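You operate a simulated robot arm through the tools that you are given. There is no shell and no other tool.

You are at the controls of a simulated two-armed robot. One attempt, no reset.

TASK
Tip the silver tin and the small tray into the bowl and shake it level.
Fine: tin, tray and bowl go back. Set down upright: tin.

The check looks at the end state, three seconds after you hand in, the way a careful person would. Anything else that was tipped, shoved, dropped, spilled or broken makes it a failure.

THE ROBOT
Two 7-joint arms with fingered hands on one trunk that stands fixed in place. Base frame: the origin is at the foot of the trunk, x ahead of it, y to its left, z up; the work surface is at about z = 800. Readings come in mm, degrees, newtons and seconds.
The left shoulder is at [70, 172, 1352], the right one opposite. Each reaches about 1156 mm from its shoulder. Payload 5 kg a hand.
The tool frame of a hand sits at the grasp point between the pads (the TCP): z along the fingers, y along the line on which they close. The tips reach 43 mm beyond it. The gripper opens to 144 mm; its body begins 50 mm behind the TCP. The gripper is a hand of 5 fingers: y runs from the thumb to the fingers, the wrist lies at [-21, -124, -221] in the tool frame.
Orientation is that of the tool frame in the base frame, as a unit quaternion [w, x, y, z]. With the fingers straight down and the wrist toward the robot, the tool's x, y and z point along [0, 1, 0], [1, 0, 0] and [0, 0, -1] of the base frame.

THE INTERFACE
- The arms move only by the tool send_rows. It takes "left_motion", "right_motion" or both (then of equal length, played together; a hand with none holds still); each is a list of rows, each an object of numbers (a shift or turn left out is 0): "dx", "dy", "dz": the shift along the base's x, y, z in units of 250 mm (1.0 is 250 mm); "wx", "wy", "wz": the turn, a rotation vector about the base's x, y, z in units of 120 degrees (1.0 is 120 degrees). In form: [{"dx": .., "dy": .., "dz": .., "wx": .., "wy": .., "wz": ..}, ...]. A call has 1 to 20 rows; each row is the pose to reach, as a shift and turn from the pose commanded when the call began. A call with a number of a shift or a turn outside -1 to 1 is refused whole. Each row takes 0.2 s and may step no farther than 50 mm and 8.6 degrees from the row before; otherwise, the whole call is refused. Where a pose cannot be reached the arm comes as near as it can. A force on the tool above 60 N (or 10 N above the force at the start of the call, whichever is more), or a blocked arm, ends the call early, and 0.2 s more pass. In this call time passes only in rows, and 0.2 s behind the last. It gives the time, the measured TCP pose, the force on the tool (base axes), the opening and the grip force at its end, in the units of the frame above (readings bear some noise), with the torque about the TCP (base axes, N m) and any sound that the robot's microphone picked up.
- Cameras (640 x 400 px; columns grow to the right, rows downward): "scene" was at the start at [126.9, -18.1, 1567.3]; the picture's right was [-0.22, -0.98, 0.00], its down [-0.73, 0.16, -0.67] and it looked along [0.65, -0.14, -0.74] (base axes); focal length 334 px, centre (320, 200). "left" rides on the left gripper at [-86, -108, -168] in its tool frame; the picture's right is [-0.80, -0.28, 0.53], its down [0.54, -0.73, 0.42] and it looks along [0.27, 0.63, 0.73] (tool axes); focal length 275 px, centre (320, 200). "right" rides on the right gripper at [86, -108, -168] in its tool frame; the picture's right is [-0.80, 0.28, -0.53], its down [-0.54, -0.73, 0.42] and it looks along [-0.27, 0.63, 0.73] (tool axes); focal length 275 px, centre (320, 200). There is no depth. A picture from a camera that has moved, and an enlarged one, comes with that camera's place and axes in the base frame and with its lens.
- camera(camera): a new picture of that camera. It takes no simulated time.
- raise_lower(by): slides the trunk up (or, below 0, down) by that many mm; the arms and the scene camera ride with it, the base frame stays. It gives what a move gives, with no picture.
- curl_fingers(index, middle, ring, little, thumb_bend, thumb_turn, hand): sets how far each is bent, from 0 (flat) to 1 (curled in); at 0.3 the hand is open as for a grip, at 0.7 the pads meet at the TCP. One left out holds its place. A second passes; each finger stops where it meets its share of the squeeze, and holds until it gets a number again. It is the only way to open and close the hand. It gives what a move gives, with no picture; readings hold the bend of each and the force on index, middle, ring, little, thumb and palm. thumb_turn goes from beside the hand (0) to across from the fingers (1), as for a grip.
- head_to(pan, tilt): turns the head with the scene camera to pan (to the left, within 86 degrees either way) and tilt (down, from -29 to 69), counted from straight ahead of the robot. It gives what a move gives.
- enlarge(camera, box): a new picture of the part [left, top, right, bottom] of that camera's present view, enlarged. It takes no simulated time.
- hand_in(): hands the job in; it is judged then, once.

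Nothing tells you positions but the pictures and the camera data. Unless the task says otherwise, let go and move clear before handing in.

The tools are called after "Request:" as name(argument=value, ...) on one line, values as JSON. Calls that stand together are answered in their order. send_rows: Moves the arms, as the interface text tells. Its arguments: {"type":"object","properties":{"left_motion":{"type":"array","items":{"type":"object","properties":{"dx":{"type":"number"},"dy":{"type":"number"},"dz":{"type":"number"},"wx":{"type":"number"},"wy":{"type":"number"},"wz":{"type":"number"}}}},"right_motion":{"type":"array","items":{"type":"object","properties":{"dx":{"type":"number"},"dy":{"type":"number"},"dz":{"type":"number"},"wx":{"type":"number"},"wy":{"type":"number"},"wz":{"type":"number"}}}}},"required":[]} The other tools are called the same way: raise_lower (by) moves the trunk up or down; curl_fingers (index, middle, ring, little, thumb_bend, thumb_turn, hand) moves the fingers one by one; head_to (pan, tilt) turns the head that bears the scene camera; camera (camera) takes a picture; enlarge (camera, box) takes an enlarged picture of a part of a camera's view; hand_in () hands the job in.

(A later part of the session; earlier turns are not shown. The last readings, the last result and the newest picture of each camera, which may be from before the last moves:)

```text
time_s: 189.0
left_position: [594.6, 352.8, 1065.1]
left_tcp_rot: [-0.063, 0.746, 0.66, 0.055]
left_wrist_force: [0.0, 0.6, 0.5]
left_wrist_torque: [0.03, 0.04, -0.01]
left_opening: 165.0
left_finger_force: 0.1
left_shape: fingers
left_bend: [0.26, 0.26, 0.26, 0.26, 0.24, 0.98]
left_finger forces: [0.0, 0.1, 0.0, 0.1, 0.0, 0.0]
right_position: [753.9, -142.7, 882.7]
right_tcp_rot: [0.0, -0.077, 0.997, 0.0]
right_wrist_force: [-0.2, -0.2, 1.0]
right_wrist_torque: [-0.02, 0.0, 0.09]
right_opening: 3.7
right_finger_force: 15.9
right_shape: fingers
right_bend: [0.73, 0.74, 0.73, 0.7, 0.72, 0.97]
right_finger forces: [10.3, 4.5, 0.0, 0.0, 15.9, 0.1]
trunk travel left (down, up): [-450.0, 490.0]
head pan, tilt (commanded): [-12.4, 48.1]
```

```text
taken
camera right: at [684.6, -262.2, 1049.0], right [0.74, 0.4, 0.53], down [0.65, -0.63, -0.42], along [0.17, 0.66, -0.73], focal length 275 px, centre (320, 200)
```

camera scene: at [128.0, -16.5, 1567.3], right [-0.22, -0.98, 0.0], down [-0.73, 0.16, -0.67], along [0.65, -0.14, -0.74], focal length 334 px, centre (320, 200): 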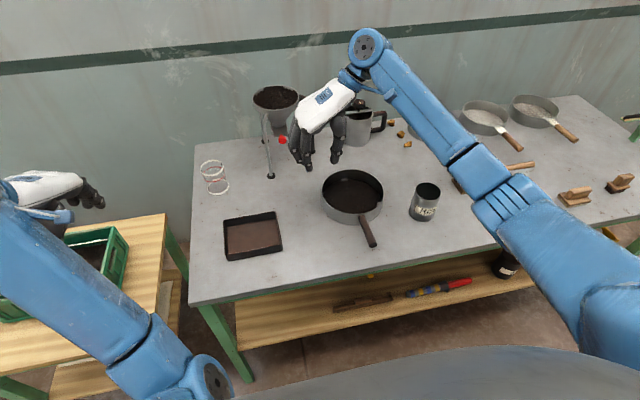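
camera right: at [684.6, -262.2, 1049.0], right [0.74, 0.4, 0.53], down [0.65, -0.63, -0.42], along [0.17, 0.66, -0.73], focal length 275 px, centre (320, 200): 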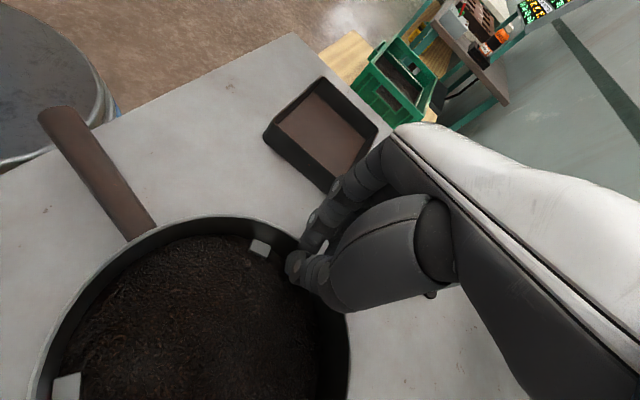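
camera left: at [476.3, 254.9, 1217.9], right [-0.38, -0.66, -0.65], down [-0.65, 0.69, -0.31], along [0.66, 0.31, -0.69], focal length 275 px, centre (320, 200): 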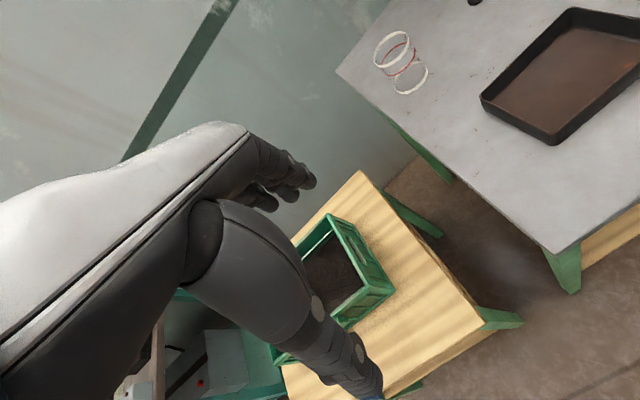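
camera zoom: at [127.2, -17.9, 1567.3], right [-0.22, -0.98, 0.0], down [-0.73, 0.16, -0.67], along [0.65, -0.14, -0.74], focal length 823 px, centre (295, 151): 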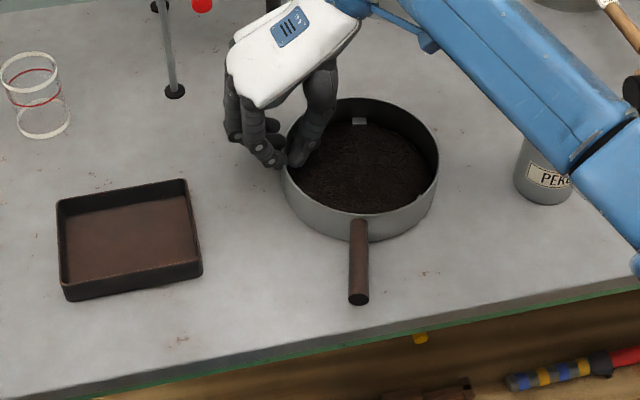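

The bowl came left but also swung, so it's now about 30 mm too near me and 20° off. Tightening with the index twists it, so I'll re-pinch with the middle and ring fingers at the far rim, in line with the direction I need to pull. First I'll release.

Request:
curl_fingers(hand="right", index=0.66, middle=0.66, ring=0.66, little=0.66, thumb_bend=0.67)

Request:
curl_fingers(hand="right", index=0.55, middle=0.56, ring=0.56, little=0.55, thumb_bend=0.57)

Request:
send_rows(right_motion=[{"dz": 0.06}, {"dz": 0.16}, {"dz": 0.3}, {"dz": 0.44}, {"dz": 0.56, "wz": -0.05}, {"dx": 0.03, "dy": -0.04, "dz": 0.6, "wz": -0.11}, {"dx": 0.07, "dy": -0.08, "dz": 0.6, "wz": -0.17}, {"dx": 0.11, "dy": -0.12, "dz": 0.6, "wz": -0.24}, {"dx": 0.15, "dy": -0.15, "dz": 0.6, "wz": -0.31}, {"dx": 0.18, "dy": -0.17, "dz": 0.6, "wz": -0.38}, {"dx": 0.2, "dy": -0.185, "dz": 0.6, "wz": -0.45}, {"dx": 0.2, "dy": -0.185, "dz": 0.6, "wz": -0.52}, {"dx": 0.2, "dy": -0.185, "dz": 0.6, "wz": -0.58}, {"dx": 0.2, "dy": -0.185, "dz": 0.6, "wz": -0.64}])

Request:
camera(camera="scene")

Request:
enlarge(camera="scene", box=[200, 150, 460, 290])

Request:
camera(camera="right")

```text
time_s: 190.0
left_position: [594.3, 352.8, 1065.1]
left_tcp_rot: [-0.063, 0.746, 0.66, 0.056]
left_wrist_force: [0.3, 0.5, -0.1]
left_wrist_torque: [-0.02, -0.01, 0.01]
left_opening: 164.7
left_finger_force: 0.1
left_shape: fingers
left_bend: [0.26, 0.26, 0.26, 0.26, 0.24, 0.98]
left_finger forces: [0.1, 0.1, 0.0, 0.0, 0.0, 0.1]
right_position: [752.1, -141.5, 882.2]
right_tcp_rot: [0.0, -0.077, 0.997, -0.001]
right_wrist_force: [0.4, -0.5, 0.3]
right_wrist_torque: [-0.02, -0.01, -0.03]
right_opening: 19.2
right_finger_force: 0.1
right_shape: fingers
right_bend: [0.66, 0.66, 0.66, 0.66, 0.67, 0.97]
right_finger forces: [0.0, 0.1, 0.0, 0.1, 0.1, 0.0]
trunk travel left (down, up): [-450.0, 490.0]
head pan, tilt (commanded): [-12.4, 48.1]
```

```text
time_s: 191.0
left_position: [595.6, 351.3, 1065.9]
left_tcp_rot: [-0.064, 0.746, 0.66, 0.056]
left_wrist_force: [-0.1, 0.0, -0.3]
left_wrist_torque: [0.01, -0.02, 0.02]
left_opening: 165.1
left_finger_force: 0.1
left_shape: fingers
left_bend: [0.26, 0.26, 0.26, 0.26, 0.24, 0.98]
left_finger forces: [0.0, 0.0, 0.0, 0.0, 0.0, 0.0]
right_position: [752.9, -141.8, 881.1]
right_tcp_rot: [0.0, -0.077, 0.997, -0.001]
right_wrist_force: [-0.1, -0.1, -0.4]
right_wrist_torque: [0.01, 0.01, -0.02]
right_opening: 58.2
right_finger_force: 0.1
right_shape: fingers
right_bend: [0.55, 0.56, 0.56, 0.55, 0.56, 0.97]
right_finger forces: [0.0, 0.0, 0.0, 0.1, 0.1, 0.1]
trunk travel left (down, up): [-450.0, 490.0]
head pan, tilt (commanded): [-12.4, 48.1]
```

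```text
time_s: 194.0
left_position: [594.1, 352.5, 1066.1]
left_tcp_rot: [-0.063, 0.747, 0.66, 0.056]
left_wrist_force: [-0.8, 0.5, 0.1]
left_wrist_torque: [0.0, -0.01, 0.01]
left_opening: 165.2
left_finger_force: 0.1
left_shape: fingers
left_bend: [0.26, 0.26, 0.26, 0.26, 0.24, 0.98]
left_finger forces: [0.0, 0.0, 0.0, 0.0, 0.1, 0.0]
right_position: [802.8, -187.4, 1032.8]
right_tcp_rot: [0.001, 0.56, 0.828, 0.0]
right_wrist_force: [0.1, 0.5, -0.3]
right_wrist_torque: [0.0, 0.0, 0.01]
right_opening: 58.3
right_finger_force: 0.1
right_shape: fingers
right_bend: [0.55, 0.56, 0.56, 0.55, 0.56, 0.97]
right_finger forces: [0.0, 0.0, 0.0, 0.1, 0.0, 0.1]
trunk travel left (down, up): [-450.0, 490.0]
head pan, tilt (commanded): [-12.4, 48.1]
```

```text
taken
camera scene: at [126.9, -17.6, 1567.4], right [-0.22, -0.98, 0.0], down [-0.73, 0.16, -0.67], along [0.65, -0.14, -0.74], focal length 334 px, centre (320, 200)
```

scene: 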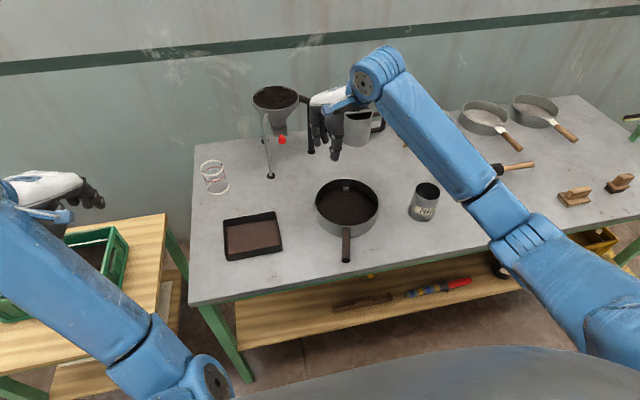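

```text
2.46 times, centred on (330, 220) of scene
camera zoom: at [126.9, -17.6, 1567.4], right [-0.22, -0.98, 0.0], down [-0.73, 0.16, -0.67], along [0.65, -0.14, -0.74], focal length 823 px, centre (295, 151)
```

zoom: 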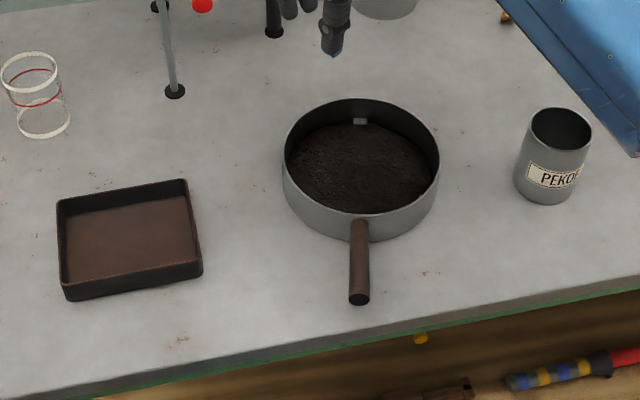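

```text
taken
camera right: at [670.4, -148.2, 1199.2], right [0.56, -0.63, 0.53], down [-0.47, -0.77, -0.42], along [0.68, -0.01, -0.73], focal length 275 px, centre (320, 200)
```

right: 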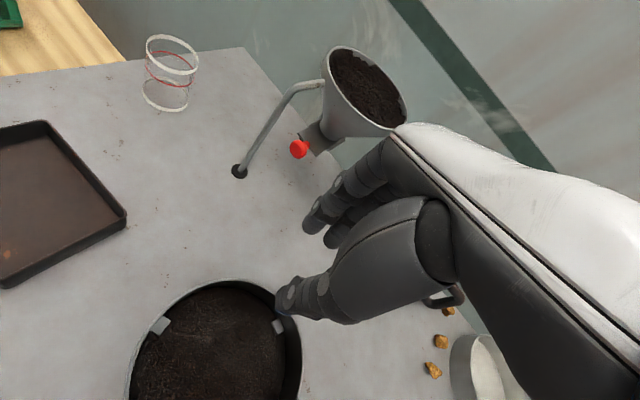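

The hand is over the far rim with the pull direction in line. I'll turn 10° more and lower onto the rim.

Request:
send_rows(right_motion=[{"dz": -0.1, "wz": 0.03}, {"dz": -0.22, "wz": 0.06}, {"dz": -0.34, "wz": 0.083}, {"dz": -0.45, "wz": 0.083}, {"dz": -0.54, "wz": 0.083}, {"dz": -0.6, "wz": 0.083}])

Request:
enlarge(camera="scene", box=[280, 130, 420, 250])

Request:
camera(camera="right")

```text
time_s: 195.4
left_position: [594.2, 351.8, 1065.0]
left_tcp_rot: [-0.064, 0.746, 0.661, 0.056]
left_wrist_force: [-0.3, -0.1, 0.3]
left_wrist_torque: [0.03, -0.02, -0.01]
left_opening: 165.2
left_finger_force: 0.1
left_shape: fingers
left_bend: [0.26, 0.26, 0.26, 0.26, 0.24, 0.98]
left_finger forces: [0.1, 0.0, 0.0, 0.1, 0.0, 0.0]
right_position: [803.1, -188.1, 881.8]
right_tcp_rot: [-0.001, 0.485, 0.874, 0.001]
right_wrist_force: [0.7, -0.5, 1.0]
right_wrist_torque: [0.0, 0.0, -0.01]
right_opening: 58.3
right_finger_force: 0.0
right_shape: fingers
right_bend: [0.55, 0.56, 0.56, 0.55, 0.56, 0.97]
right_finger forces: [0.0, 0.0, 0.1, 0.0, 0.0, 0.0]
trunk travel left (down, up): [-450.0, 490.0]
head pan, tilt (commanded): [-12.4, 48.1]
```

```text
3.33 times, centred on (350, 190) of scene
camera zoom: at [127.2, -18.1, 1567.3], right [-0.22, -0.98, 0.0], down [-0.73, 0.16, -0.67], along [0.65, -0.14, -0.74], focal length 1115 px, centre (220, 233)
```

zoom: 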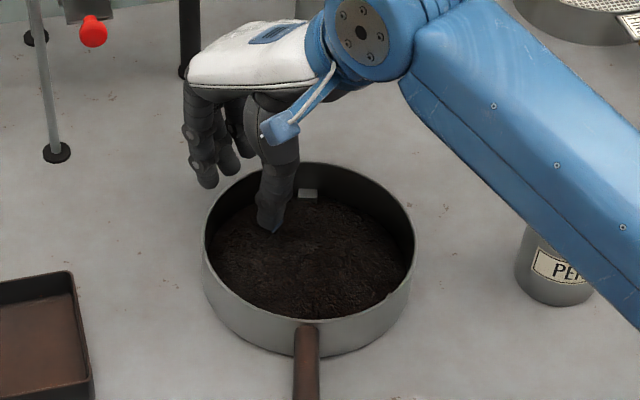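

```text
taken
camera right: at [665.8, -172.6, 1048.7], right [0.66, -0.53, 0.53], down [-0.33, -0.84, -0.42], along [0.67, 0.1, -0.73], focal length 275 px, centre (320, 200)
```

right: 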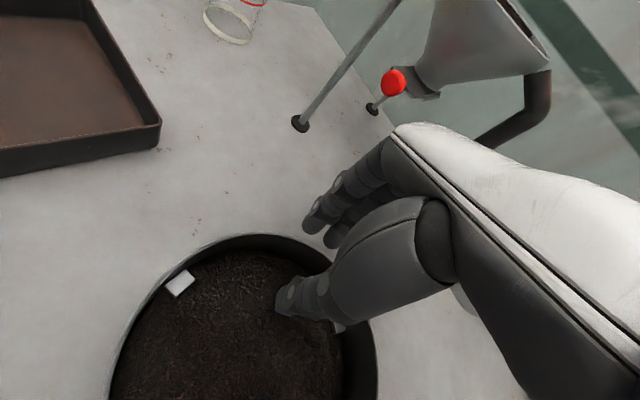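

The thumb is inside and the fingers outside. I'll pinch with the middle, ring and thumb only, to keep it balanced.

Request:
send_rows(right_motion=[{"dz": 0.012}])

Request:
curl_fingers(hand="right", index=0.6, middle=0.68, ring=0.68, little=0.6, thumb_bend=0.68)

Request:
curl_fingers(hand="right", index=0.6, middle=0.73, ring=0.74, little=0.6, thumb_bend=0.73)

Request:
enlarge(camera="scene", box=[280, 130, 420, 250])

Request:
camera(camera="right")

```text
time_s: 195.8
left_position: [593.9, 353.4, 1065.0]
left_tcp_rot: [-0.063, 0.746, 0.66, 0.056]
left_wrist_force: [0.3, 0.1, 0.5]
left_wrist_torque: [0.04, 0.05, -0.01]
left_opening: 165.1
left_finger_force: 0.1
left_shape: fingers
left_bend: [0.26, 0.26, 0.26, 0.26, 0.24, 0.98]
left_finger forces: [0.0, 0.0, 0.0, 0.1, 0.0, 0.0]
right_position: [803.9, -187.8, 883.8]
right_tcp_rot: [0.0, 0.486, 0.874, 0.0]
right_wrist_force: [-0.3, 0.1, -0.8]
right_wrist_torque: [0.03, 0.0, 0.02]
right_opening: 58.3
right_finger_force: 0.0
right_shape: fingers
right_bend: [0.55, 0.56, 0.56, 0.55, 0.56, 0.97]
right_finger forces: [0.1, 0.1, 0.0, 0.0, 0.0, 0.0]
trunk travel left (down, up): [-450.0, 490.0]
head pan, tilt (commanded): [-12.4, 48.1]
```

```text
time_s: 196.8
left_position: [593.7, 352.3, 1065.6]
left_tcp_rot: [-0.064, 0.746, 0.66, 0.055]
left_wrist_force: [0.4, 0.1, 0.4]
left_wrist_torque: [-0.01, -0.02, -0.04]
left_opening: 165.0
left_finger_force: 0.0
left_shape: fingers
left_bend: [0.26, 0.26, 0.26, 0.26, 0.24, 0.98]
left_finger forces: [0.0, 0.0, 0.0, 0.0, 0.0, 0.1]
right_position: [803.5, -188.4, 884.5]
right_tcp_rot: [0.0, 0.486, 0.874, -0.001]
right_wrist_force: [1.5, 0.5, 0.1]
right_wrist_torque: [-0.03, -0.02, 0.02]
right_opening: 29.0
right_finger_force: 1.0
right_shape: fingers
right_bend: [0.6, 0.67, 0.68, 0.6, 0.68, 0.97]
right_finger forces: [0.0, 0.6, 0.0, 0.0, 0.0, 0.0]
trunk travel left (down, up): [-450.0, 490.0]
head pan, tilt (commanded): [-12.4, 48.1]
```

```text
time_s: 197.8
left_position: [593.9, 351.7, 1064.9]
left_tcp_rot: [-0.063, 0.746, 0.66, 0.056]
left_wrist_force: [-0.5, 0.1, 0.6]
left_wrist_torque: [0.01, 0.0, 0.03]
left_opening: 165.0
left_finger_force: 0.0
left_shape: fingers
left_bend: [0.26, 0.26, 0.26, 0.26, 0.24, 0.98]
left_finger forces: [0.0, 0.1, 0.0, 0.0, 0.1, 0.0]
right_position: [802.6, -187.7, 884.7]
right_tcp_rot: [0.0, 0.485, 0.874, 0.001]
right_wrist_force: [0.5, -0.5, -0.1]
right_wrist_torque: [-0.04, 0.0, 0.15]
right_opening: 24.2
right_finger_force: 4.5
right_shape: fingers
right_bend: [0.6, 0.72, 0.74, 0.6, 0.71, 0.97]
right_finger forces: [0.1, 4.4, 0.0, 0.0, 5.0, 0.1]
trunk travel left (down, up): [-450.0, 490.0]
head pan, tilt (commanded): [-12.4, 48.1]
```

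```text
3.33 times, centred on (350, 190) of scene
camera zoom: at [127.2, -18.1, 1567.3], right [-0.22, -0.98, 0.0], down [-0.73, 0.16, -0.67], along [0.65, -0.14, -0.74], focal length 1115 px, centre (220, 233)
```

zoom: 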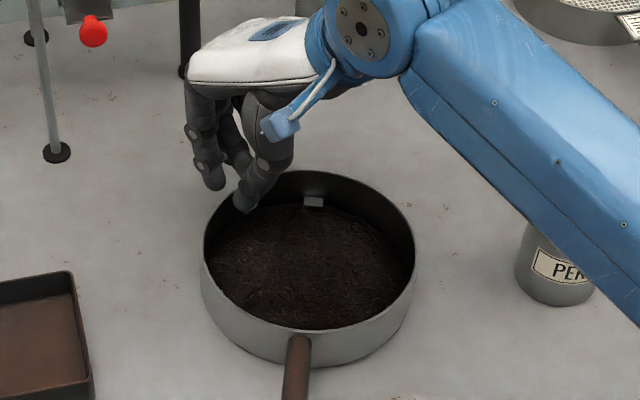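

```text
taken
camera right: at [665.8, -172.6, 1051.8], right [0.66, -0.53, 0.53], down [-0.33, -0.84, -0.42], along [0.67, 0.1, -0.73], focal length 275 px, centre (320, 200)
```

right: 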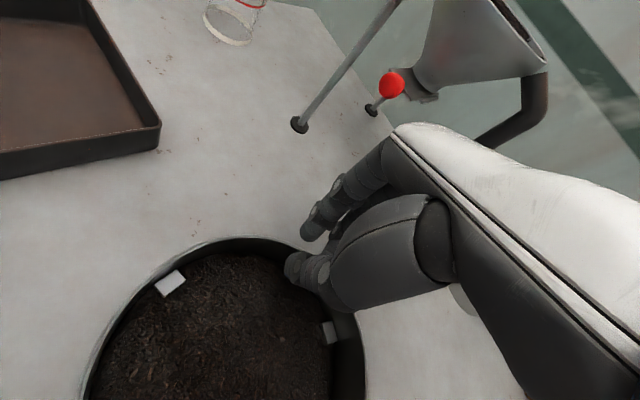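

Pinched evenly by the middle finger and thumb. I'll tighten a little and pull outward about 31 mm.

Request:
curl_fingers(hand="right", index=0.6, middle=0.78, ring=0.78, little=0.6, thumb_bend=0.78)

Request:
enlarge(camera="scene", box=[200, 150, 460, 290])

Request:
send_rows(right_motion=[{"dx": 0.015, "dy": 0.012}, {"dx": 0.035, "dy": 0.027}, {"dx": 0.06, "dy": 0.046}, {"dx": 0.085, "dy": 0.066}, {"dx": 0.1, "dy": 0.078}])

Request:
enlarge(camera="scene", box=[200, 150, 460, 290])

Request:
camera(camera="right")

```text
time_s: 198.8
left_position: [594.1, 353.1, 1065.3]
left_tcp_rot: [-0.063, 0.746, 0.66, 0.055]
left_wrist_force: [-0.1, 0.3, 0.1]
left_wrist_torque: [0.02, 0.01, 0.0]
left_opening: 165.1
left_finger_force: 0.1
left_shape: fingers
left_bend: [0.26, 0.26, 0.26, 0.26, 0.24, 0.98]
left_finger forces: [0.0, 0.0, 0.0, 0.0, 0.0, 0.0]
right_position: [802.7, -188.2, 884.5]
right_tcp_rot: [0.0, 0.485, 0.874, 0.001]
right_wrist_force: [1.8, 1.0, 0.8]
right_wrist_torque: [0.04, -0.04, -0.06]
right_opening: 9.7
right_finger_force: 0.7
right_shape: fingers
right_bend: [0.59, 0.78, 0.78, 0.6, 0.78, 0.97]
right_finger forces: [1.2, 0.0, 0.1, 0.1, 0.4, 0.1]
trunk travel left (down, up): [-450.0, 490.0]
head pan, tilt (commanded): [-12.4, 48.1]
```

```text
2.46 times, centred on (330, 220) of scene
camera zoom: at [127.0, -17.8, 1567.3], right [-0.21, -0.98, 0.0], down [-0.73, 0.16, -0.67], along [0.65, -0.14, -0.74], focal length 823 px, centre (295, 151)
```

zoom: 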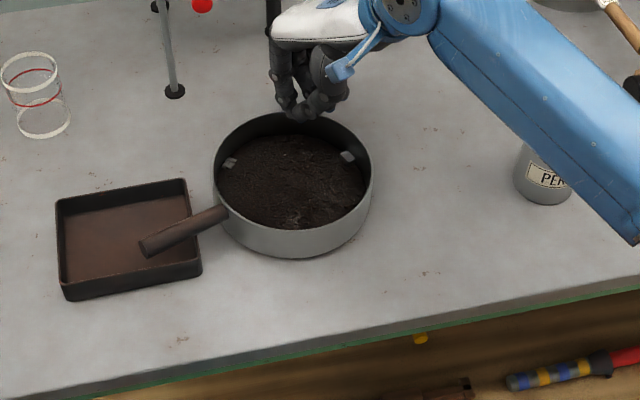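

```text
time_s: 200.0
left_position: [593.7, 351.6, 1065.1]
left_tcp_rot: [-0.063, 0.746, 0.66, 0.055]
left_wrist_force: [0.4, 0.0, -0.3]
left_wrist_torque: [-0.03, -0.01, -0.02]
left_opening: 165.1
left_finger_force: 0.1
left_shape: fingers
left_bend: [0.26, 0.26, 0.26, 0.26, 0.24, 0.98]
left_finger forces: [0.0, 0.0, 0.1, 0.0, 0.0, 0.0]
right_position: [827.2, -168.7, 885.2]
right_tcp_rot: [-0.001, 0.485, 0.875, 0.0]
right_wrist_force: [-1.1, 0.2, 0.0]
right_wrist_torque: [0.03, 0.03, 0.01]
right_opening: 8.8
right_finger_force: 0.8
right_shape: fingers
right_bend: [0.6, 0.78, 0.78, 0.6, 0.78, 0.97]
right_finger forces: [0.0, 0.0, 0.0, 0.0, 1.2, 0.1]
trunk travel left (down, up): [-450.0, 490.0]
head pan, tilt (commanded): [-12.4, 48.1]
```

```text
2.46 times, centred on (330, 220) of scene
camera zoom: at [126.8, -17.9, 1567.4], right [-0.22, -0.98, 0.0], down [-0.73, 0.16, -0.67], along [0.65, -0.14, -0.74], focal length 823 px, centre (295, 151)
```

zoom: 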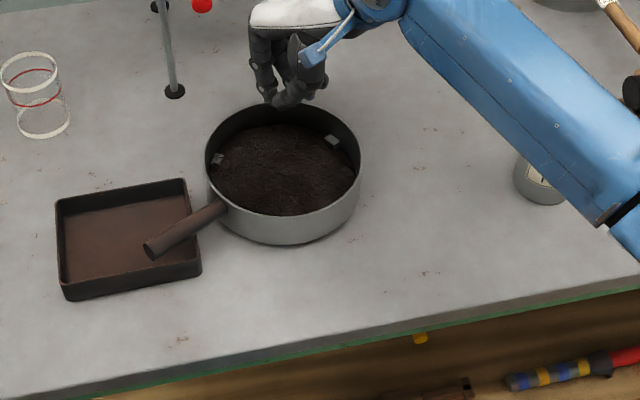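

```text
taken
camera right: at [690.3, -152.9, 1052.5], right [0.66, -0.53, 0.53], down [-0.33, -0.84, -0.42], along [0.67, 0.1, -0.73], focal length 275 px, centre (320, 200)
```

right: 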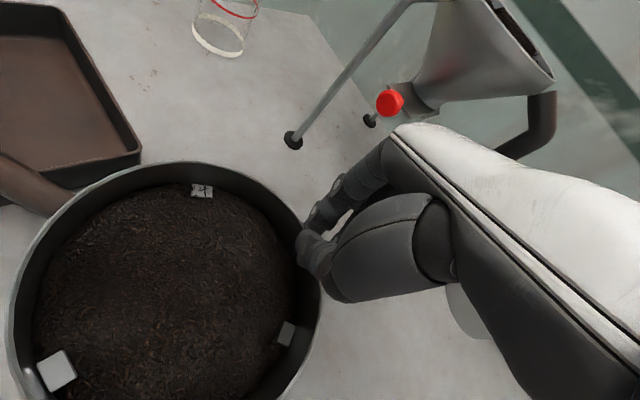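

Squeezing the rim twisted the bowl badly: it swung left and its handle now hangs over the tray, though the tray hasn't moved and nothing spilled. No more pinching. A single peg dragged against the inside of the rim moves the bowl without twisting it, so I'll release and switch to that.

Request:
curl_fingers(hand="right", index=0.58, middle=0.6, ring=0.6, little=0.58, thumb_bend=0.64)

Request:
send_rows(right_motion=[{"dz": 0.06}, {"dz": 0.16}, {"dz": 0.3}, {"dz": 0.45}, {"dz": 0.6}])

Request:
camera(camera="scene")

Request:
enlarge(camera="scene", box=[200, 150, 400, 290])

Request:
camera(camera="right")

```text
time_s: 201.0
left_position: [593.6, 351.7, 1065.2]
left_tcp_rot: [-0.063, 0.746, 0.661, 0.056]
left_wrist_force: [-0.2, -0.1, -0.1]
left_wrist_torque: [-0.02, -0.01, 0.02]
left_opening: 165.2
left_finger_force: 0.0
left_shape: fingers
left_bend: [0.26, 0.26, 0.26, 0.26, 0.24, 0.98]
left_finger forces: [0.0, 0.0, 0.1, 0.1, 0.0, 0.1]
right_position: [828.6, -168.7, 884.3]
right_tcp_rot: [0.0, 0.486, 0.874, 0.0]
right_wrist_force: [0.6, -1.0, -0.7]
right_wrist_torque: [0.02, -0.02, -0.03]
right_opening: 40.6
right_finger_force: 0.0
right_shape: fingers
right_bend: [0.57, 0.6, 0.6, 0.57, 0.64, 0.97]
right_finger forces: [0.0, 0.1, 0.0, 0.1, 0.0, 0.1]
trunk travel left (down, up): [-450.0, 490.0]
head pan, tilt (commanded): [-12.4, 48.1]
```

```text
time_s: 202.2
left_position: [593.9, 352.4, 1064.2]
left_tcp_rot: [-0.063, 0.746, 0.661, 0.055]
left_wrist_force: [0.3, 0.1, -0.4]
left_wrist_torque: [-0.01, 0.07, 0.02]
left_opening: 165.0
left_finger_force: 0.0
left_shape: fingers
left_bend: [0.26, 0.26, 0.26, 0.26, 0.24, 0.98]
left_finger forces: [0.0, 0.0, 0.0, 0.0, 0.0, 0.0]
right_position: [828.2, -167.7, 1035.3]
right_tcp_rot: [0.0, 0.486, 0.874, 0.0]
right_wrist_force: [0.0, 0.0, -0.1]
right_wrist_torque: [0.01, -0.01, 0.01]
right_opening: 40.6
right_finger_force: 0.1
right_shape: fingers
right_bend: [0.57, 0.6, 0.6, 0.57, 0.64, 0.97]
right_finger forces: [0.0, 0.0, 0.0, 0.0, 0.0, 0.0]
trunk travel left (down, up): [-450.0, 490.0]
head pan, tilt (commanded): [-12.4, 48.1]
```

```text
taken
camera scene: at [126.4, -17.5, 1567.3], right [-0.22, -0.98, 0.0], down [-0.73, 0.16, -0.67], along [0.65, -0.14, -0.74], focal length 334 px, centre (320, 200)
```

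scene: 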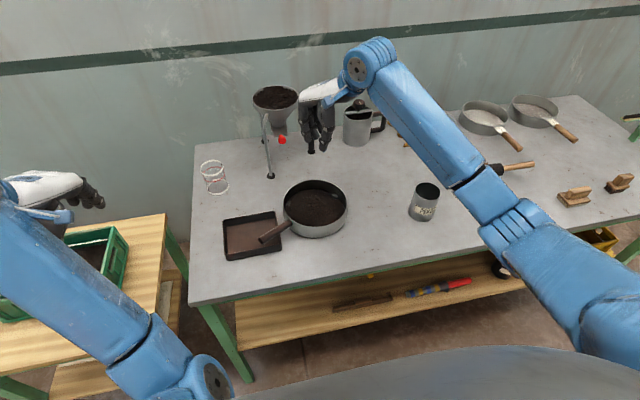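

```text
2.86 times, centred on (300, 220) of scene
camera zoom: at [126.4, -17.5, 1567.3], right [-0.22, -0.98, 0.0], down [-0.73, 0.16, -0.67], along [0.65, -0.14, -0.74], focal length 955 px, centre (377, 143)
```

zoom: 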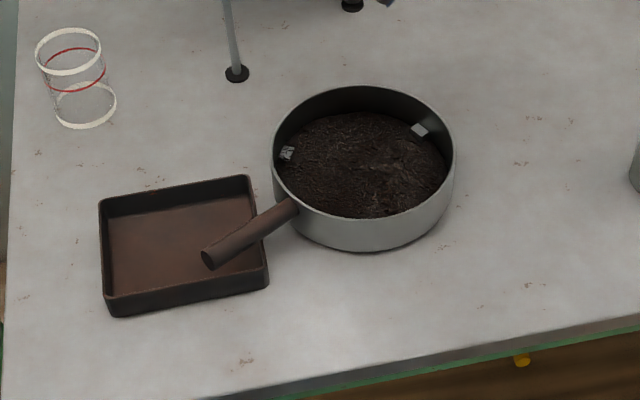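

```text
taken
camera right: at [690.2, -151.9, 1203.1], right [0.66, -0.53, 0.53], down [-0.33, -0.84, -0.42], along [0.67, 0.1, -0.73], focal length 275 px, centre (320, 200)
```

right: 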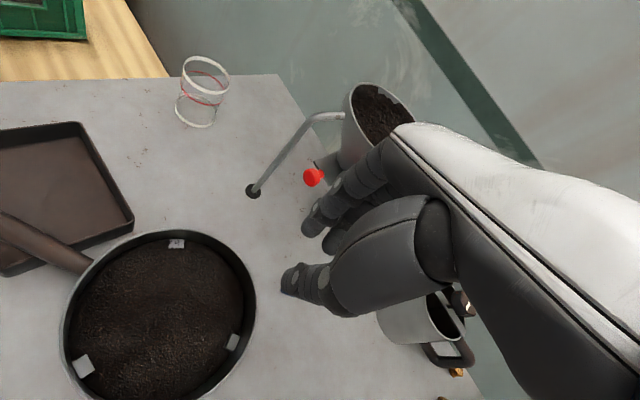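

I have a clear view: the bowl's centre is at about (741, -138), the handle is over the tray's corner but not pushing it. I'll make a fist with just the thumb extended as a peg.

Request:
curl_fingers(hand="right", index=1.0, middle=1.0, ring=1.0, little=1.0, thumb_bend=0.45)

Request:
camera(camera="right")

Request:
enlarge(camera="scene", box=[270, 60, 410, 180])

```text
time_s: 203.2
left_position: [593.5, 352.5, 1066.0]
left_tcp_rot: [-0.063, 0.746, 0.66, 0.056]
left_wrist_force: [0.1, -0.2, 0.5]
left_wrist_torque: [0.0, -0.01, -0.03]
left_opening: 164.9
left_finger_force: 0.2
left_shape: fingers
left_bend: [0.26, 0.26, 0.26, 0.26, 0.24, 0.98]
left_finger forces: [0.0, 0.0, 0.0, 0.0, 0.0, 0.1]
right_position: [827.8, -166.6, 1035.6]
right_tcp_rot: [0.0, 0.486, 0.874, 0.0]
right_wrist_force: [0.3, 0.4, -0.1]
right_wrist_torque: [-0.01, -0.01, -0.01]
right_opening: 87.8
right_finger_force: 0.0
right_shape: fingers
right_bend: [1.0, 1.0, 1.0, 1.0, 0.45, 0.97]
right_finger forces: [0.1, 0.1, 0.1, 0.0, 0.0, 0.1]
trunk travel left (down, up): [-450.0, 490.0]
head pan, tilt (commanded): [-12.4, 48.1]
```

```text
taken
camera right: at [690.8, -152.0, 1202.8], right [0.66, -0.53, 0.53], down [-0.33, -0.84, -0.42], along [0.67, 0.1, -0.73], focal length 275 px, centre (320, 200)
```

right: 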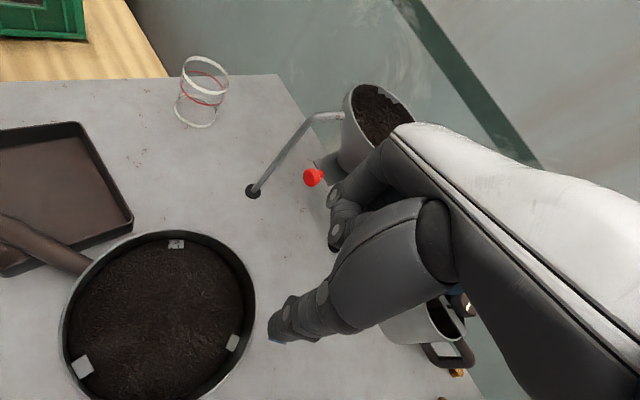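

```text
3.33 times, centred on (340, 120) of scene
camera zoom: at [126.9, -17.9, 1567.4], right [-0.21, -0.98, 0.0], down [-0.73, 0.16, -0.67], along [0.65, -0.14, -0.74], focal length 1115 px, centre (253, 467)
```

zoom: 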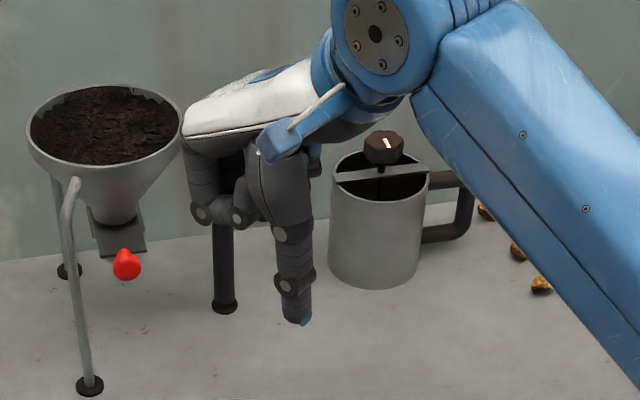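

The thumb makes a clean peg about 75 mm below the fist. I'll lower it inside the bowl, above the tea, then drag the bowl straight to the right.

Request:
send_rows(right_motion=[{"dx": -0.06, "dy": 0.05, "dz": -0.05}, {"dx": -0.128, "dy": 0.095, "dz": -0.15}, {"dx": -0.128, "dy": 0.095, "dz": -0.28}, {"dx": -0.128, "dy": 0.095, "dz": -0.41}, {"dx": -0.128, "dy": 0.095, "dz": -0.52}, {"dx": -0.128, "dy": 0.095, "dz": -0.59}])

Request:
enlarge(camera="scene", box=[240, 120, 400, 260])

Request:
camera(camera="right")

```text
time_s: 204.6
left_position: [594.9, 352.4, 1064.6]
left_tcp_rot: [-0.063, 0.746, 0.66, 0.055]
left_wrist_force: [0.4, 0.6, -0.3]
left_wrist_torque: [0.01, 0.0, 0.0]
left_opening: 165.1
left_finger_force: 0.1
left_shape: fingers
left_bend: [0.26, 0.26, 0.26, 0.26, 0.24, 0.98]
left_finger forces: [0.0, 0.0, 0.0, 0.0, 0.0, 0.0]
right_position: [796.6, -144.1, 887.6]
right_tcp_rot: [0.0, 0.486, 0.874, -0.001]
right_wrist_force: [0.8, 0.5, -0.2]
right_wrist_torque: [0.02, 0.02, -0.01]
right_opening: 88.4
right_finger_force: 0.0
right_shape: fingers
right_bend: [1.0, 1.0, 1.0, 1.0, 0.45, 0.97]
right_finger forces: [0.0, 0.0, 0.1, 0.0, 0.0, 0.1]
trunk travel left (down, up): [-450.0, 490.0]
head pan, tilt (commanded): [-12.4, 48.1]
```

```text
2.86 times, centred on (320, 190) of scene
camera zoom: at [127.4, -18.1, 1567.3], right [-0.22, -0.98, 0.0], down [-0.73, 0.16, -0.67], along [0.65, -0.14, -0.74], focal length 955 px, centre (320, 229)
```

zoom: 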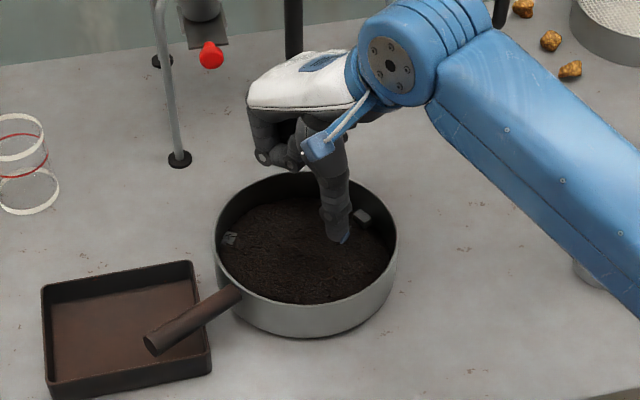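

```text
taken
camera right: at [659.5, -128.4, 1055.1], right [0.66, -0.53, 0.53], down [-0.33, -0.84, -0.42], along [0.67, 0.1, -0.73], focal length 275 px, centre (320, 200)
```

right: 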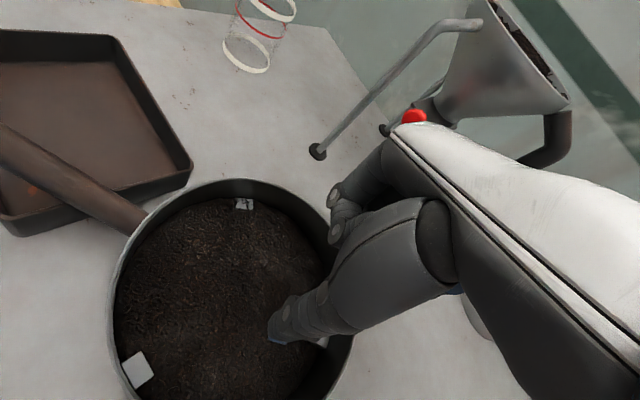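

The peg is inside, about 10 mm below the rim. I'll drag slowly to the right.

Request:
send_rows(right_motion=[{"dy": -0.05}, {"dy": -0.1}, {"dy": -0.15}, {"dy": -0.2}, {"dy": -0.25}])

Request:
enlarge(camera="scene", box=[240, 120, 400, 260])

Request:
camera(camera="right")

```text
time_s: 205.8
left_position: [593.1, 352.1, 1065.3]
left_tcp_rot: [-0.063, 0.746, 0.66, 0.056]
left_wrist_force: [-1.2, -0.1, 0.3]
left_wrist_torque: [0.02, 0.01, 0.0]
left_opening: 165.2
left_finger_force: 0.1
left_shape: fingers
left_bend: [0.26, 0.26, 0.26, 0.26, 0.24, 0.98]
left_finger forces: [0.1, 0.1, 0.1, 0.0, 0.0, 0.1]
right_position: [797.5, -206.8, 887.1]
right_tcp_rot: [0.0, 0.486, 0.874, -0.001]
right_wrist_force: [1.3, 1.0, 0.4]
right_wrist_torque: [0.0, 0.0, -0.02]
right_opening: 87.9
right_finger_force: 0.0
right_shape: fingers
right_bend: [1.0, 1.0, 1.0, 1.0, 0.45, 0.97]
right_finger forces: [0.0, 0.1, 0.1, 0.0, 0.1, 0.0]
trunk travel left (down, up): [-450.0, 490.0]
head pan, tilt (commanded): [-12.4, 48.1]
```

```text
2.86 times, centred on (320, 190) of scene
camera zoom: at [126.9, -18.5, 1567.3], right [-0.21, -0.98, 0.0], down [-0.73, 0.16, -0.67], along [0.65, -0.14, -0.74], focal length 955 px, centre (320, 229)
```

zoom: 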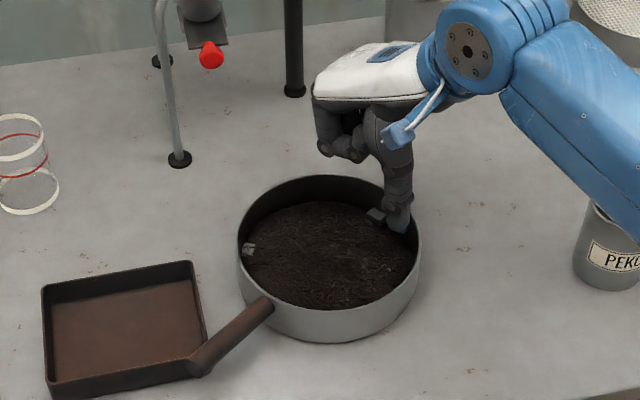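

```text
taken
camera right: at [659.3, -192.0, 1054.7], right [0.66, -0.53, 0.53], down [-0.33, -0.84, -0.42], along [0.67, 0.1, -0.73], focal length 275 px, centre (320, 200)
```

right: 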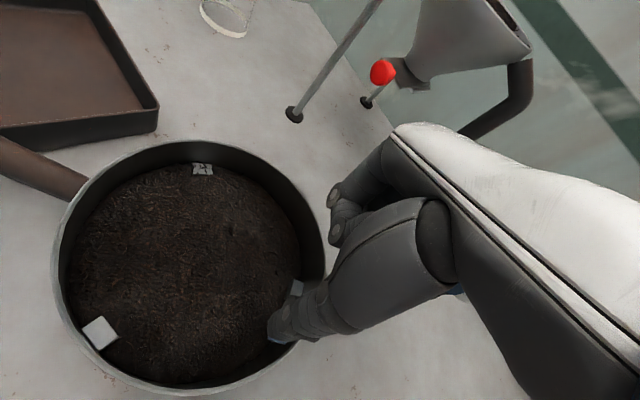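

The bowl follows the peg cleanly without twisting, and the handle is sliding clear of the tray. I'll continue.

Request:
send_rows(right_motion=[{"dy": -0.05}, {"dy": -0.1}, {"dy": -0.15}, {"dy": -0.18}])

Request:
enlarge(camera="scene", box=[200, 150, 460, 290])

Request:
camera(camera="right")

```text
time_s: 206.8
left_position: [593.8, 352.5, 1066.4]
left_tcp_rot: [-0.063, 0.746, 0.66, 0.056]
left_wrist_force: [-0.7, -0.8, 0.3]
left_wrist_torque: [0.01, 0.01, -0.03]
left_opening: 165.0
left_finger_force: 0.1
left_shape: fingers
left_bend: [0.26, 0.26, 0.26, 0.26, 0.24, 0.98]
left_finger forces: [0.1, 0.1, 0.0, 0.0, 0.0, 0.1]
right_position: [796.2, -252.6, 887.7]
right_tcp_rot: [0.0, 0.485, 0.875, 0.0]
right_wrist_force: [-0.7, 1.1, 0.4]
right_wrist_torque: [0.02, 0.04, -0.06]
right_opening: 87.5
right_finger_force: 0.6
right_shape: fingers
right_bend: [1.0, 1.0, 1.0, 1.0, 0.46, 0.97]
right_finger forces: [0.1, 0.0, 0.1, 0.0, 1.1, 0.0]
trunk travel left (down, up): [-450.0, 490.0]
head pan, tilt (commanded): [-12.4, 48.1]
```

```text
2.46 times, centred on (330, 220) of scene
camera zoom: at [126.9, -18.2, 1567.3], right [-0.21, -0.98, 0.0], down [-0.73, 0.16, -0.67], along [0.65, -0.14, -0.74], focal length 823 px, centre (295, 151)
```

zoom: 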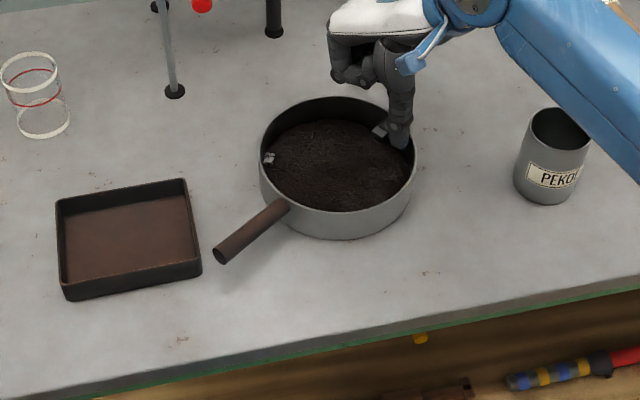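

```text
taken
camera right: at [658.9, -236.8, 1054.6], right [0.66, -0.53, 0.53], down [-0.33, -0.84, -0.42], along [0.67, 0.1, -0.73], focal length 275 px, centre (320, 200)
```

right: 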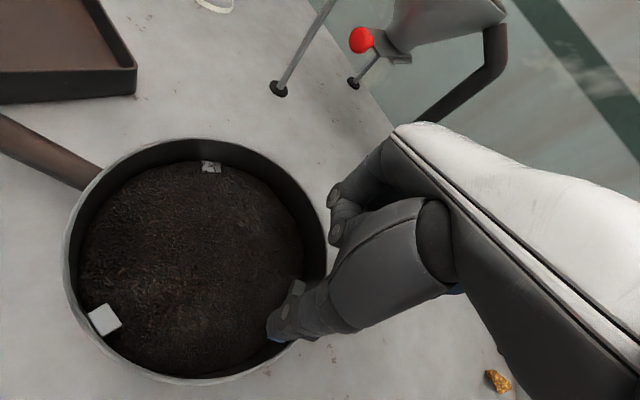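

The bowl is clear of the tray and about where I want it. I'll lift the peg out and go round to the far side of the handle, to turn it back toward me.

Request:
send_rows(right_motion=[{"dy": 0.02, "dz": 0.08}, {"dy": 0.02, "dz": 0.22}, {"dy": 0.02, "dz": 0.38}, {"dx": -0.04, "dy": 0.12, "dz": 0.45}, {"dx": -0.09, "dy": 0.26, "dz": 0.45}, {"dx": -0.14, "dy": 0.4, "dz": 0.45}, {"dx": -0.19, "dy": 0.54, "dz": 0.45}, {"dx": -0.24, "dy": 0.68, "dz": 0.45}, {"dx": -0.28, "dy": 0.82, "dz": 0.45}, {"dx": -0.288, "dy": 0.93, "dz": 0.45}])

Request:
camera(camera="scene")

Request:
enlarge(camera="scene", box=[200, 150, 460, 290])

Request:
camera(camera="right")

```text
time_s: 209.0
left_position: [593.8, 352.8, 1065.6]
left_tcp_rot: [-0.063, 0.746, 0.661, 0.056]
left_wrist_force: [0.0, 0.4, 0.1]
left_wrist_torque: [-0.05, 0.0, 0.0]
left_opening: 165.0
left_finger_force: 0.1
left_shape: fingers
left_bend: [0.26, 0.26, 0.26, 0.26, 0.24, 0.98]
left_finger forces: [0.1, 0.1, 0.1, 0.0, 0.0, 0.0]
right_position: [725.0, -19.0, 998.7]
right_tcp_rot: [0.0, 0.486, 0.874, -0.001]
right_wrist_force: [1.2, -1.4, 0.2]
right_wrist_torque: [0.0, 0.02, 0.03]
right_opening: 87.7
right_finger_force: 0.1
right_shape: fingers
right_bend: [1.0, 1.0, 1.0, 1.0, 0.45, 0.98]
right_finger forces: [0.1, 0.0, 0.1, 0.0, 0.0, 0.1]
trunk travel left (down, up): [-450.0, 490.0]
head pan, tilt (commanded): [-12.4, 48.1]
```

```text
taken
camera scene: at [127.3, -16.6, 1567.3], right [-0.22, -0.98, 0.0], down [-0.73, 0.16, -0.67], along [0.65, -0.14, -0.74], focal length 334 px, centre (320, 200)
```

scene: 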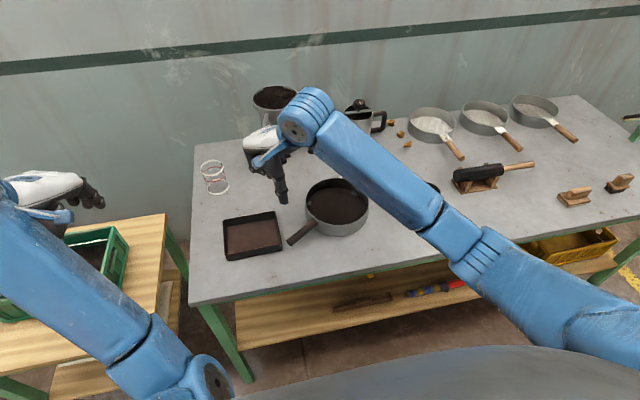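

```text
2.46 times, centred on (330, 220) of scene
camera zoom: at [127.3, -16.6, 1567.3], right [-0.22, -0.98, 0.0], down [-0.73, 0.16, -0.67], along [0.65, -0.14, -0.74], focal length 823 px, centre (295, 151)
```

zoom: 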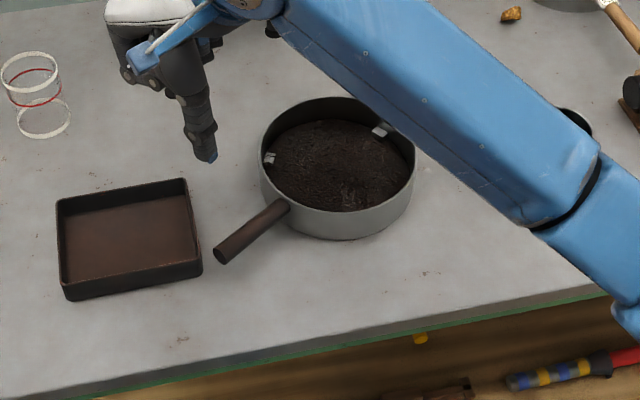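

```text
taken
camera right: at [587.6, -3.0, 1166.7], right [0.66, -0.53, 0.53], down [-0.33, -0.84, -0.42], along [0.67, 0.1, -0.73], focal length 275 px, centre (320, 200)
```

right: 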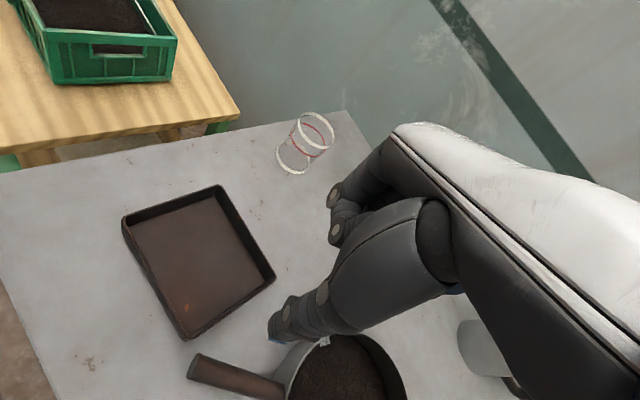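

The peg will land in the gap between tray and handle. I'll lower it there.

Request:
send_rows(right_motion=[{"dz": -0.12}, {"dz": -0.24}, {"dz": -0.35}, {"dz": -0.43}, {"dz": -0.485}])

Request:
enlarge(camera="scene", box=[200, 150, 460, 290])

Request:
camera(camera="right")

```text
time_s: 210.2
left_position: [593.9, 351.4, 1064.4]
left_tcp_rot: [-0.063, 0.746, 0.66, 0.056]
left_wrist_force: [0.7, 0.4, -0.1]
left_wrist_torque: [0.01, 0.02, -0.02]
left_opening: 164.8
left_finger_force: 0.2
left_shape: fingers
left_bend: [0.26, 0.26, 0.26, 0.26, 0.24, 0.98]
left_finger forces: [0.0, 0.0, 0.1, 0.1, 0.1, 0.1]
right_position: [724.0, -19.4, 879.0]
right_tcp_rot: [0.0, 0.487, 0.874, 0.0]
right_wrist_force: [0.7, -0.7, 1.1]
right_wrist_torque: [0.0, 0.01, 0.04]
right_opening: 87.9
right_finger_force: 0.2
right_shape: fingers
right_bend: [1.0, 1.0, 1.0, 1.0, 0.45, 0.98]
right_finger forces: [0.0, 0.0, 0.0, 0.0, 0.0, 0.1]
trunk travel left (down, up): [-450.0, 490.0]
head pan, tilt (commanded): [-12.4, 48.1]
```

```text
2.46 times, centred on (330, 220) of scene
camera zoom: at [127.0, -17.9, 1567.4], right [-0.22, -0.98, 0.0], down [-0.73, 0.16, -0.67], along [0.65, -0.14, -0.74], focal length 823 px, centre (295, 151)
```

zoom: 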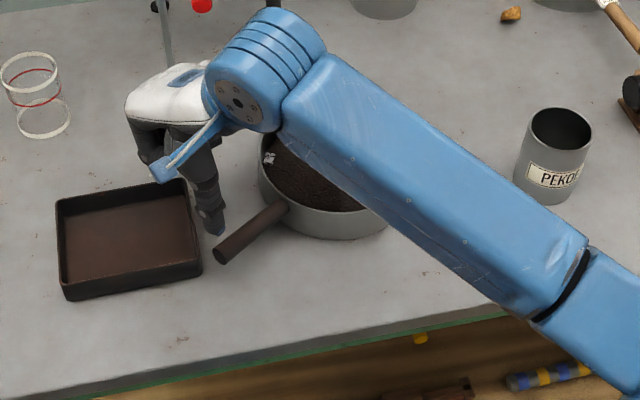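

```text
taken
camera right: at [587.0, -3.8, 1046.3], right [0.66, -0.53, 0.53], down [-0.33, -0.84, -0.42], along [0.67, 0.1, -0.73], focal length 275 px, centre (320, 200)
```

right: 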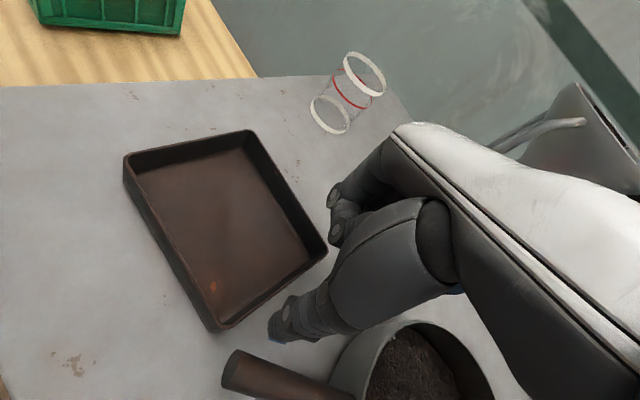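

The peg sits just behind the handle. I'll sweep the handle round slowly, checking halfway.

Request:
send_rows(right_motion=[{"dx": -0.037, "dy": -0.028}, {"dx": -0.074, "dy": -0.056}, {"dx": -0.112, "dy": -0.085}, {"dx": -0.15, "dy": -0.114}, {"dx": -0.185, "dy": -0.145}, {"dx": -0.219, "dy": -0.177}, {"dx": -0.25, "dy": -0.213}, {"dx": -0.281, "dy": -0.249}, {"dx": -0.309, "dy": -0.288}, {"dx": -0.335, "dy": -0.326}])

Request:
enlarge(camera="scene", box=[200, 150, 460, 290])

Request:
camera(camera="right")

```text
time_s: 212.4
left_position: [593.0, 351.8, 1064.9]
left_tcp_rot: [-0.063, 0.747, 0.66, 0.056]
left_wrist_force: [-0.1, -0.3, -0.8]
left_wrist_torque: [-0.04, 0.0, 0.01]
left_opening: 164.9
left_finger_force: 0.0
left_shape: fingers
left_bend: [0.26, 0.26, 0.26, 0.26, 0.24, 0.98]
left_finger forces: [0.0, 0.0, 0.1, 0.0, 0.1, 0.0]
right_position: [640.9, -100.9, 878.2]
right_tcp_rot: [-0.001, 0.486, 0.874, 0.0]
right_wrist_force: [0.2, -0.4, 0.4]
right_wrist_torque: [0.0, 0.0, -0.01]
right_opening: 87.9
right_finger_force: 0.1
right_shape: fingers
right_bend: [1.0, 1.0, 1.0, 1.0, 0.45, 0.97]
right_finger forces: [0.0, 0.0, 0.0, 0.0, 0.3, 0.0]
trunk travel left (down, up): [-450.0, 490.0]
head pan, tilt (commanded): [-12.4, 48.1]
```

```text
2.46 times, centred on (330, 220) of scene
camera zoom: at [126.5, -18.4, 1567.4], right [-0.21, -0.98, 0.0], down [-0.73, 0.16, -0.67], along [0.65, -0.14, -0.74], focal length 823 px, centre (295, 151)
```

zoom: 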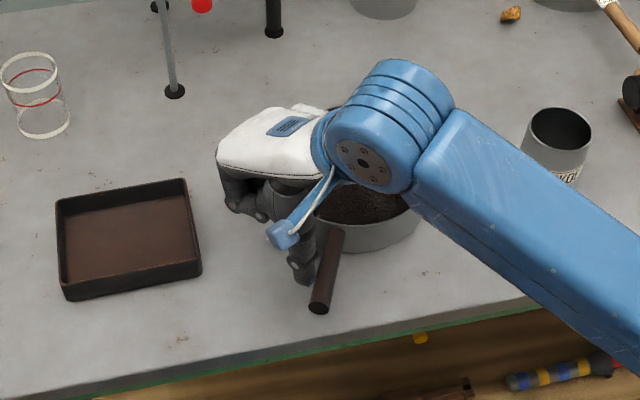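

```text
taken
camera right: at [502.5, -85.9, 1046.3], right [0.66, -0.53, 0.53], down [-0.33, -0.84, -0.42], along [0.67, 0.1, -0.73], focal length 275 px, centre (320, 200)
```

right: 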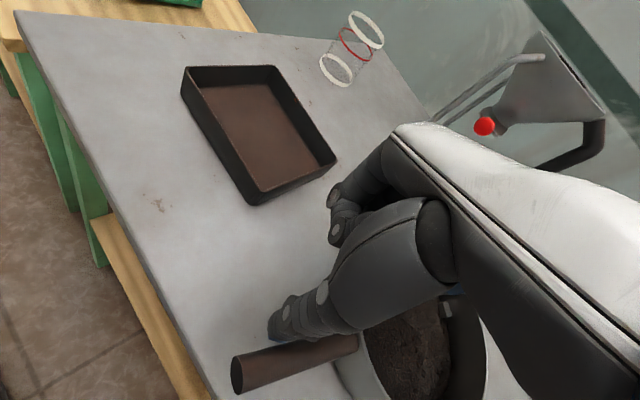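

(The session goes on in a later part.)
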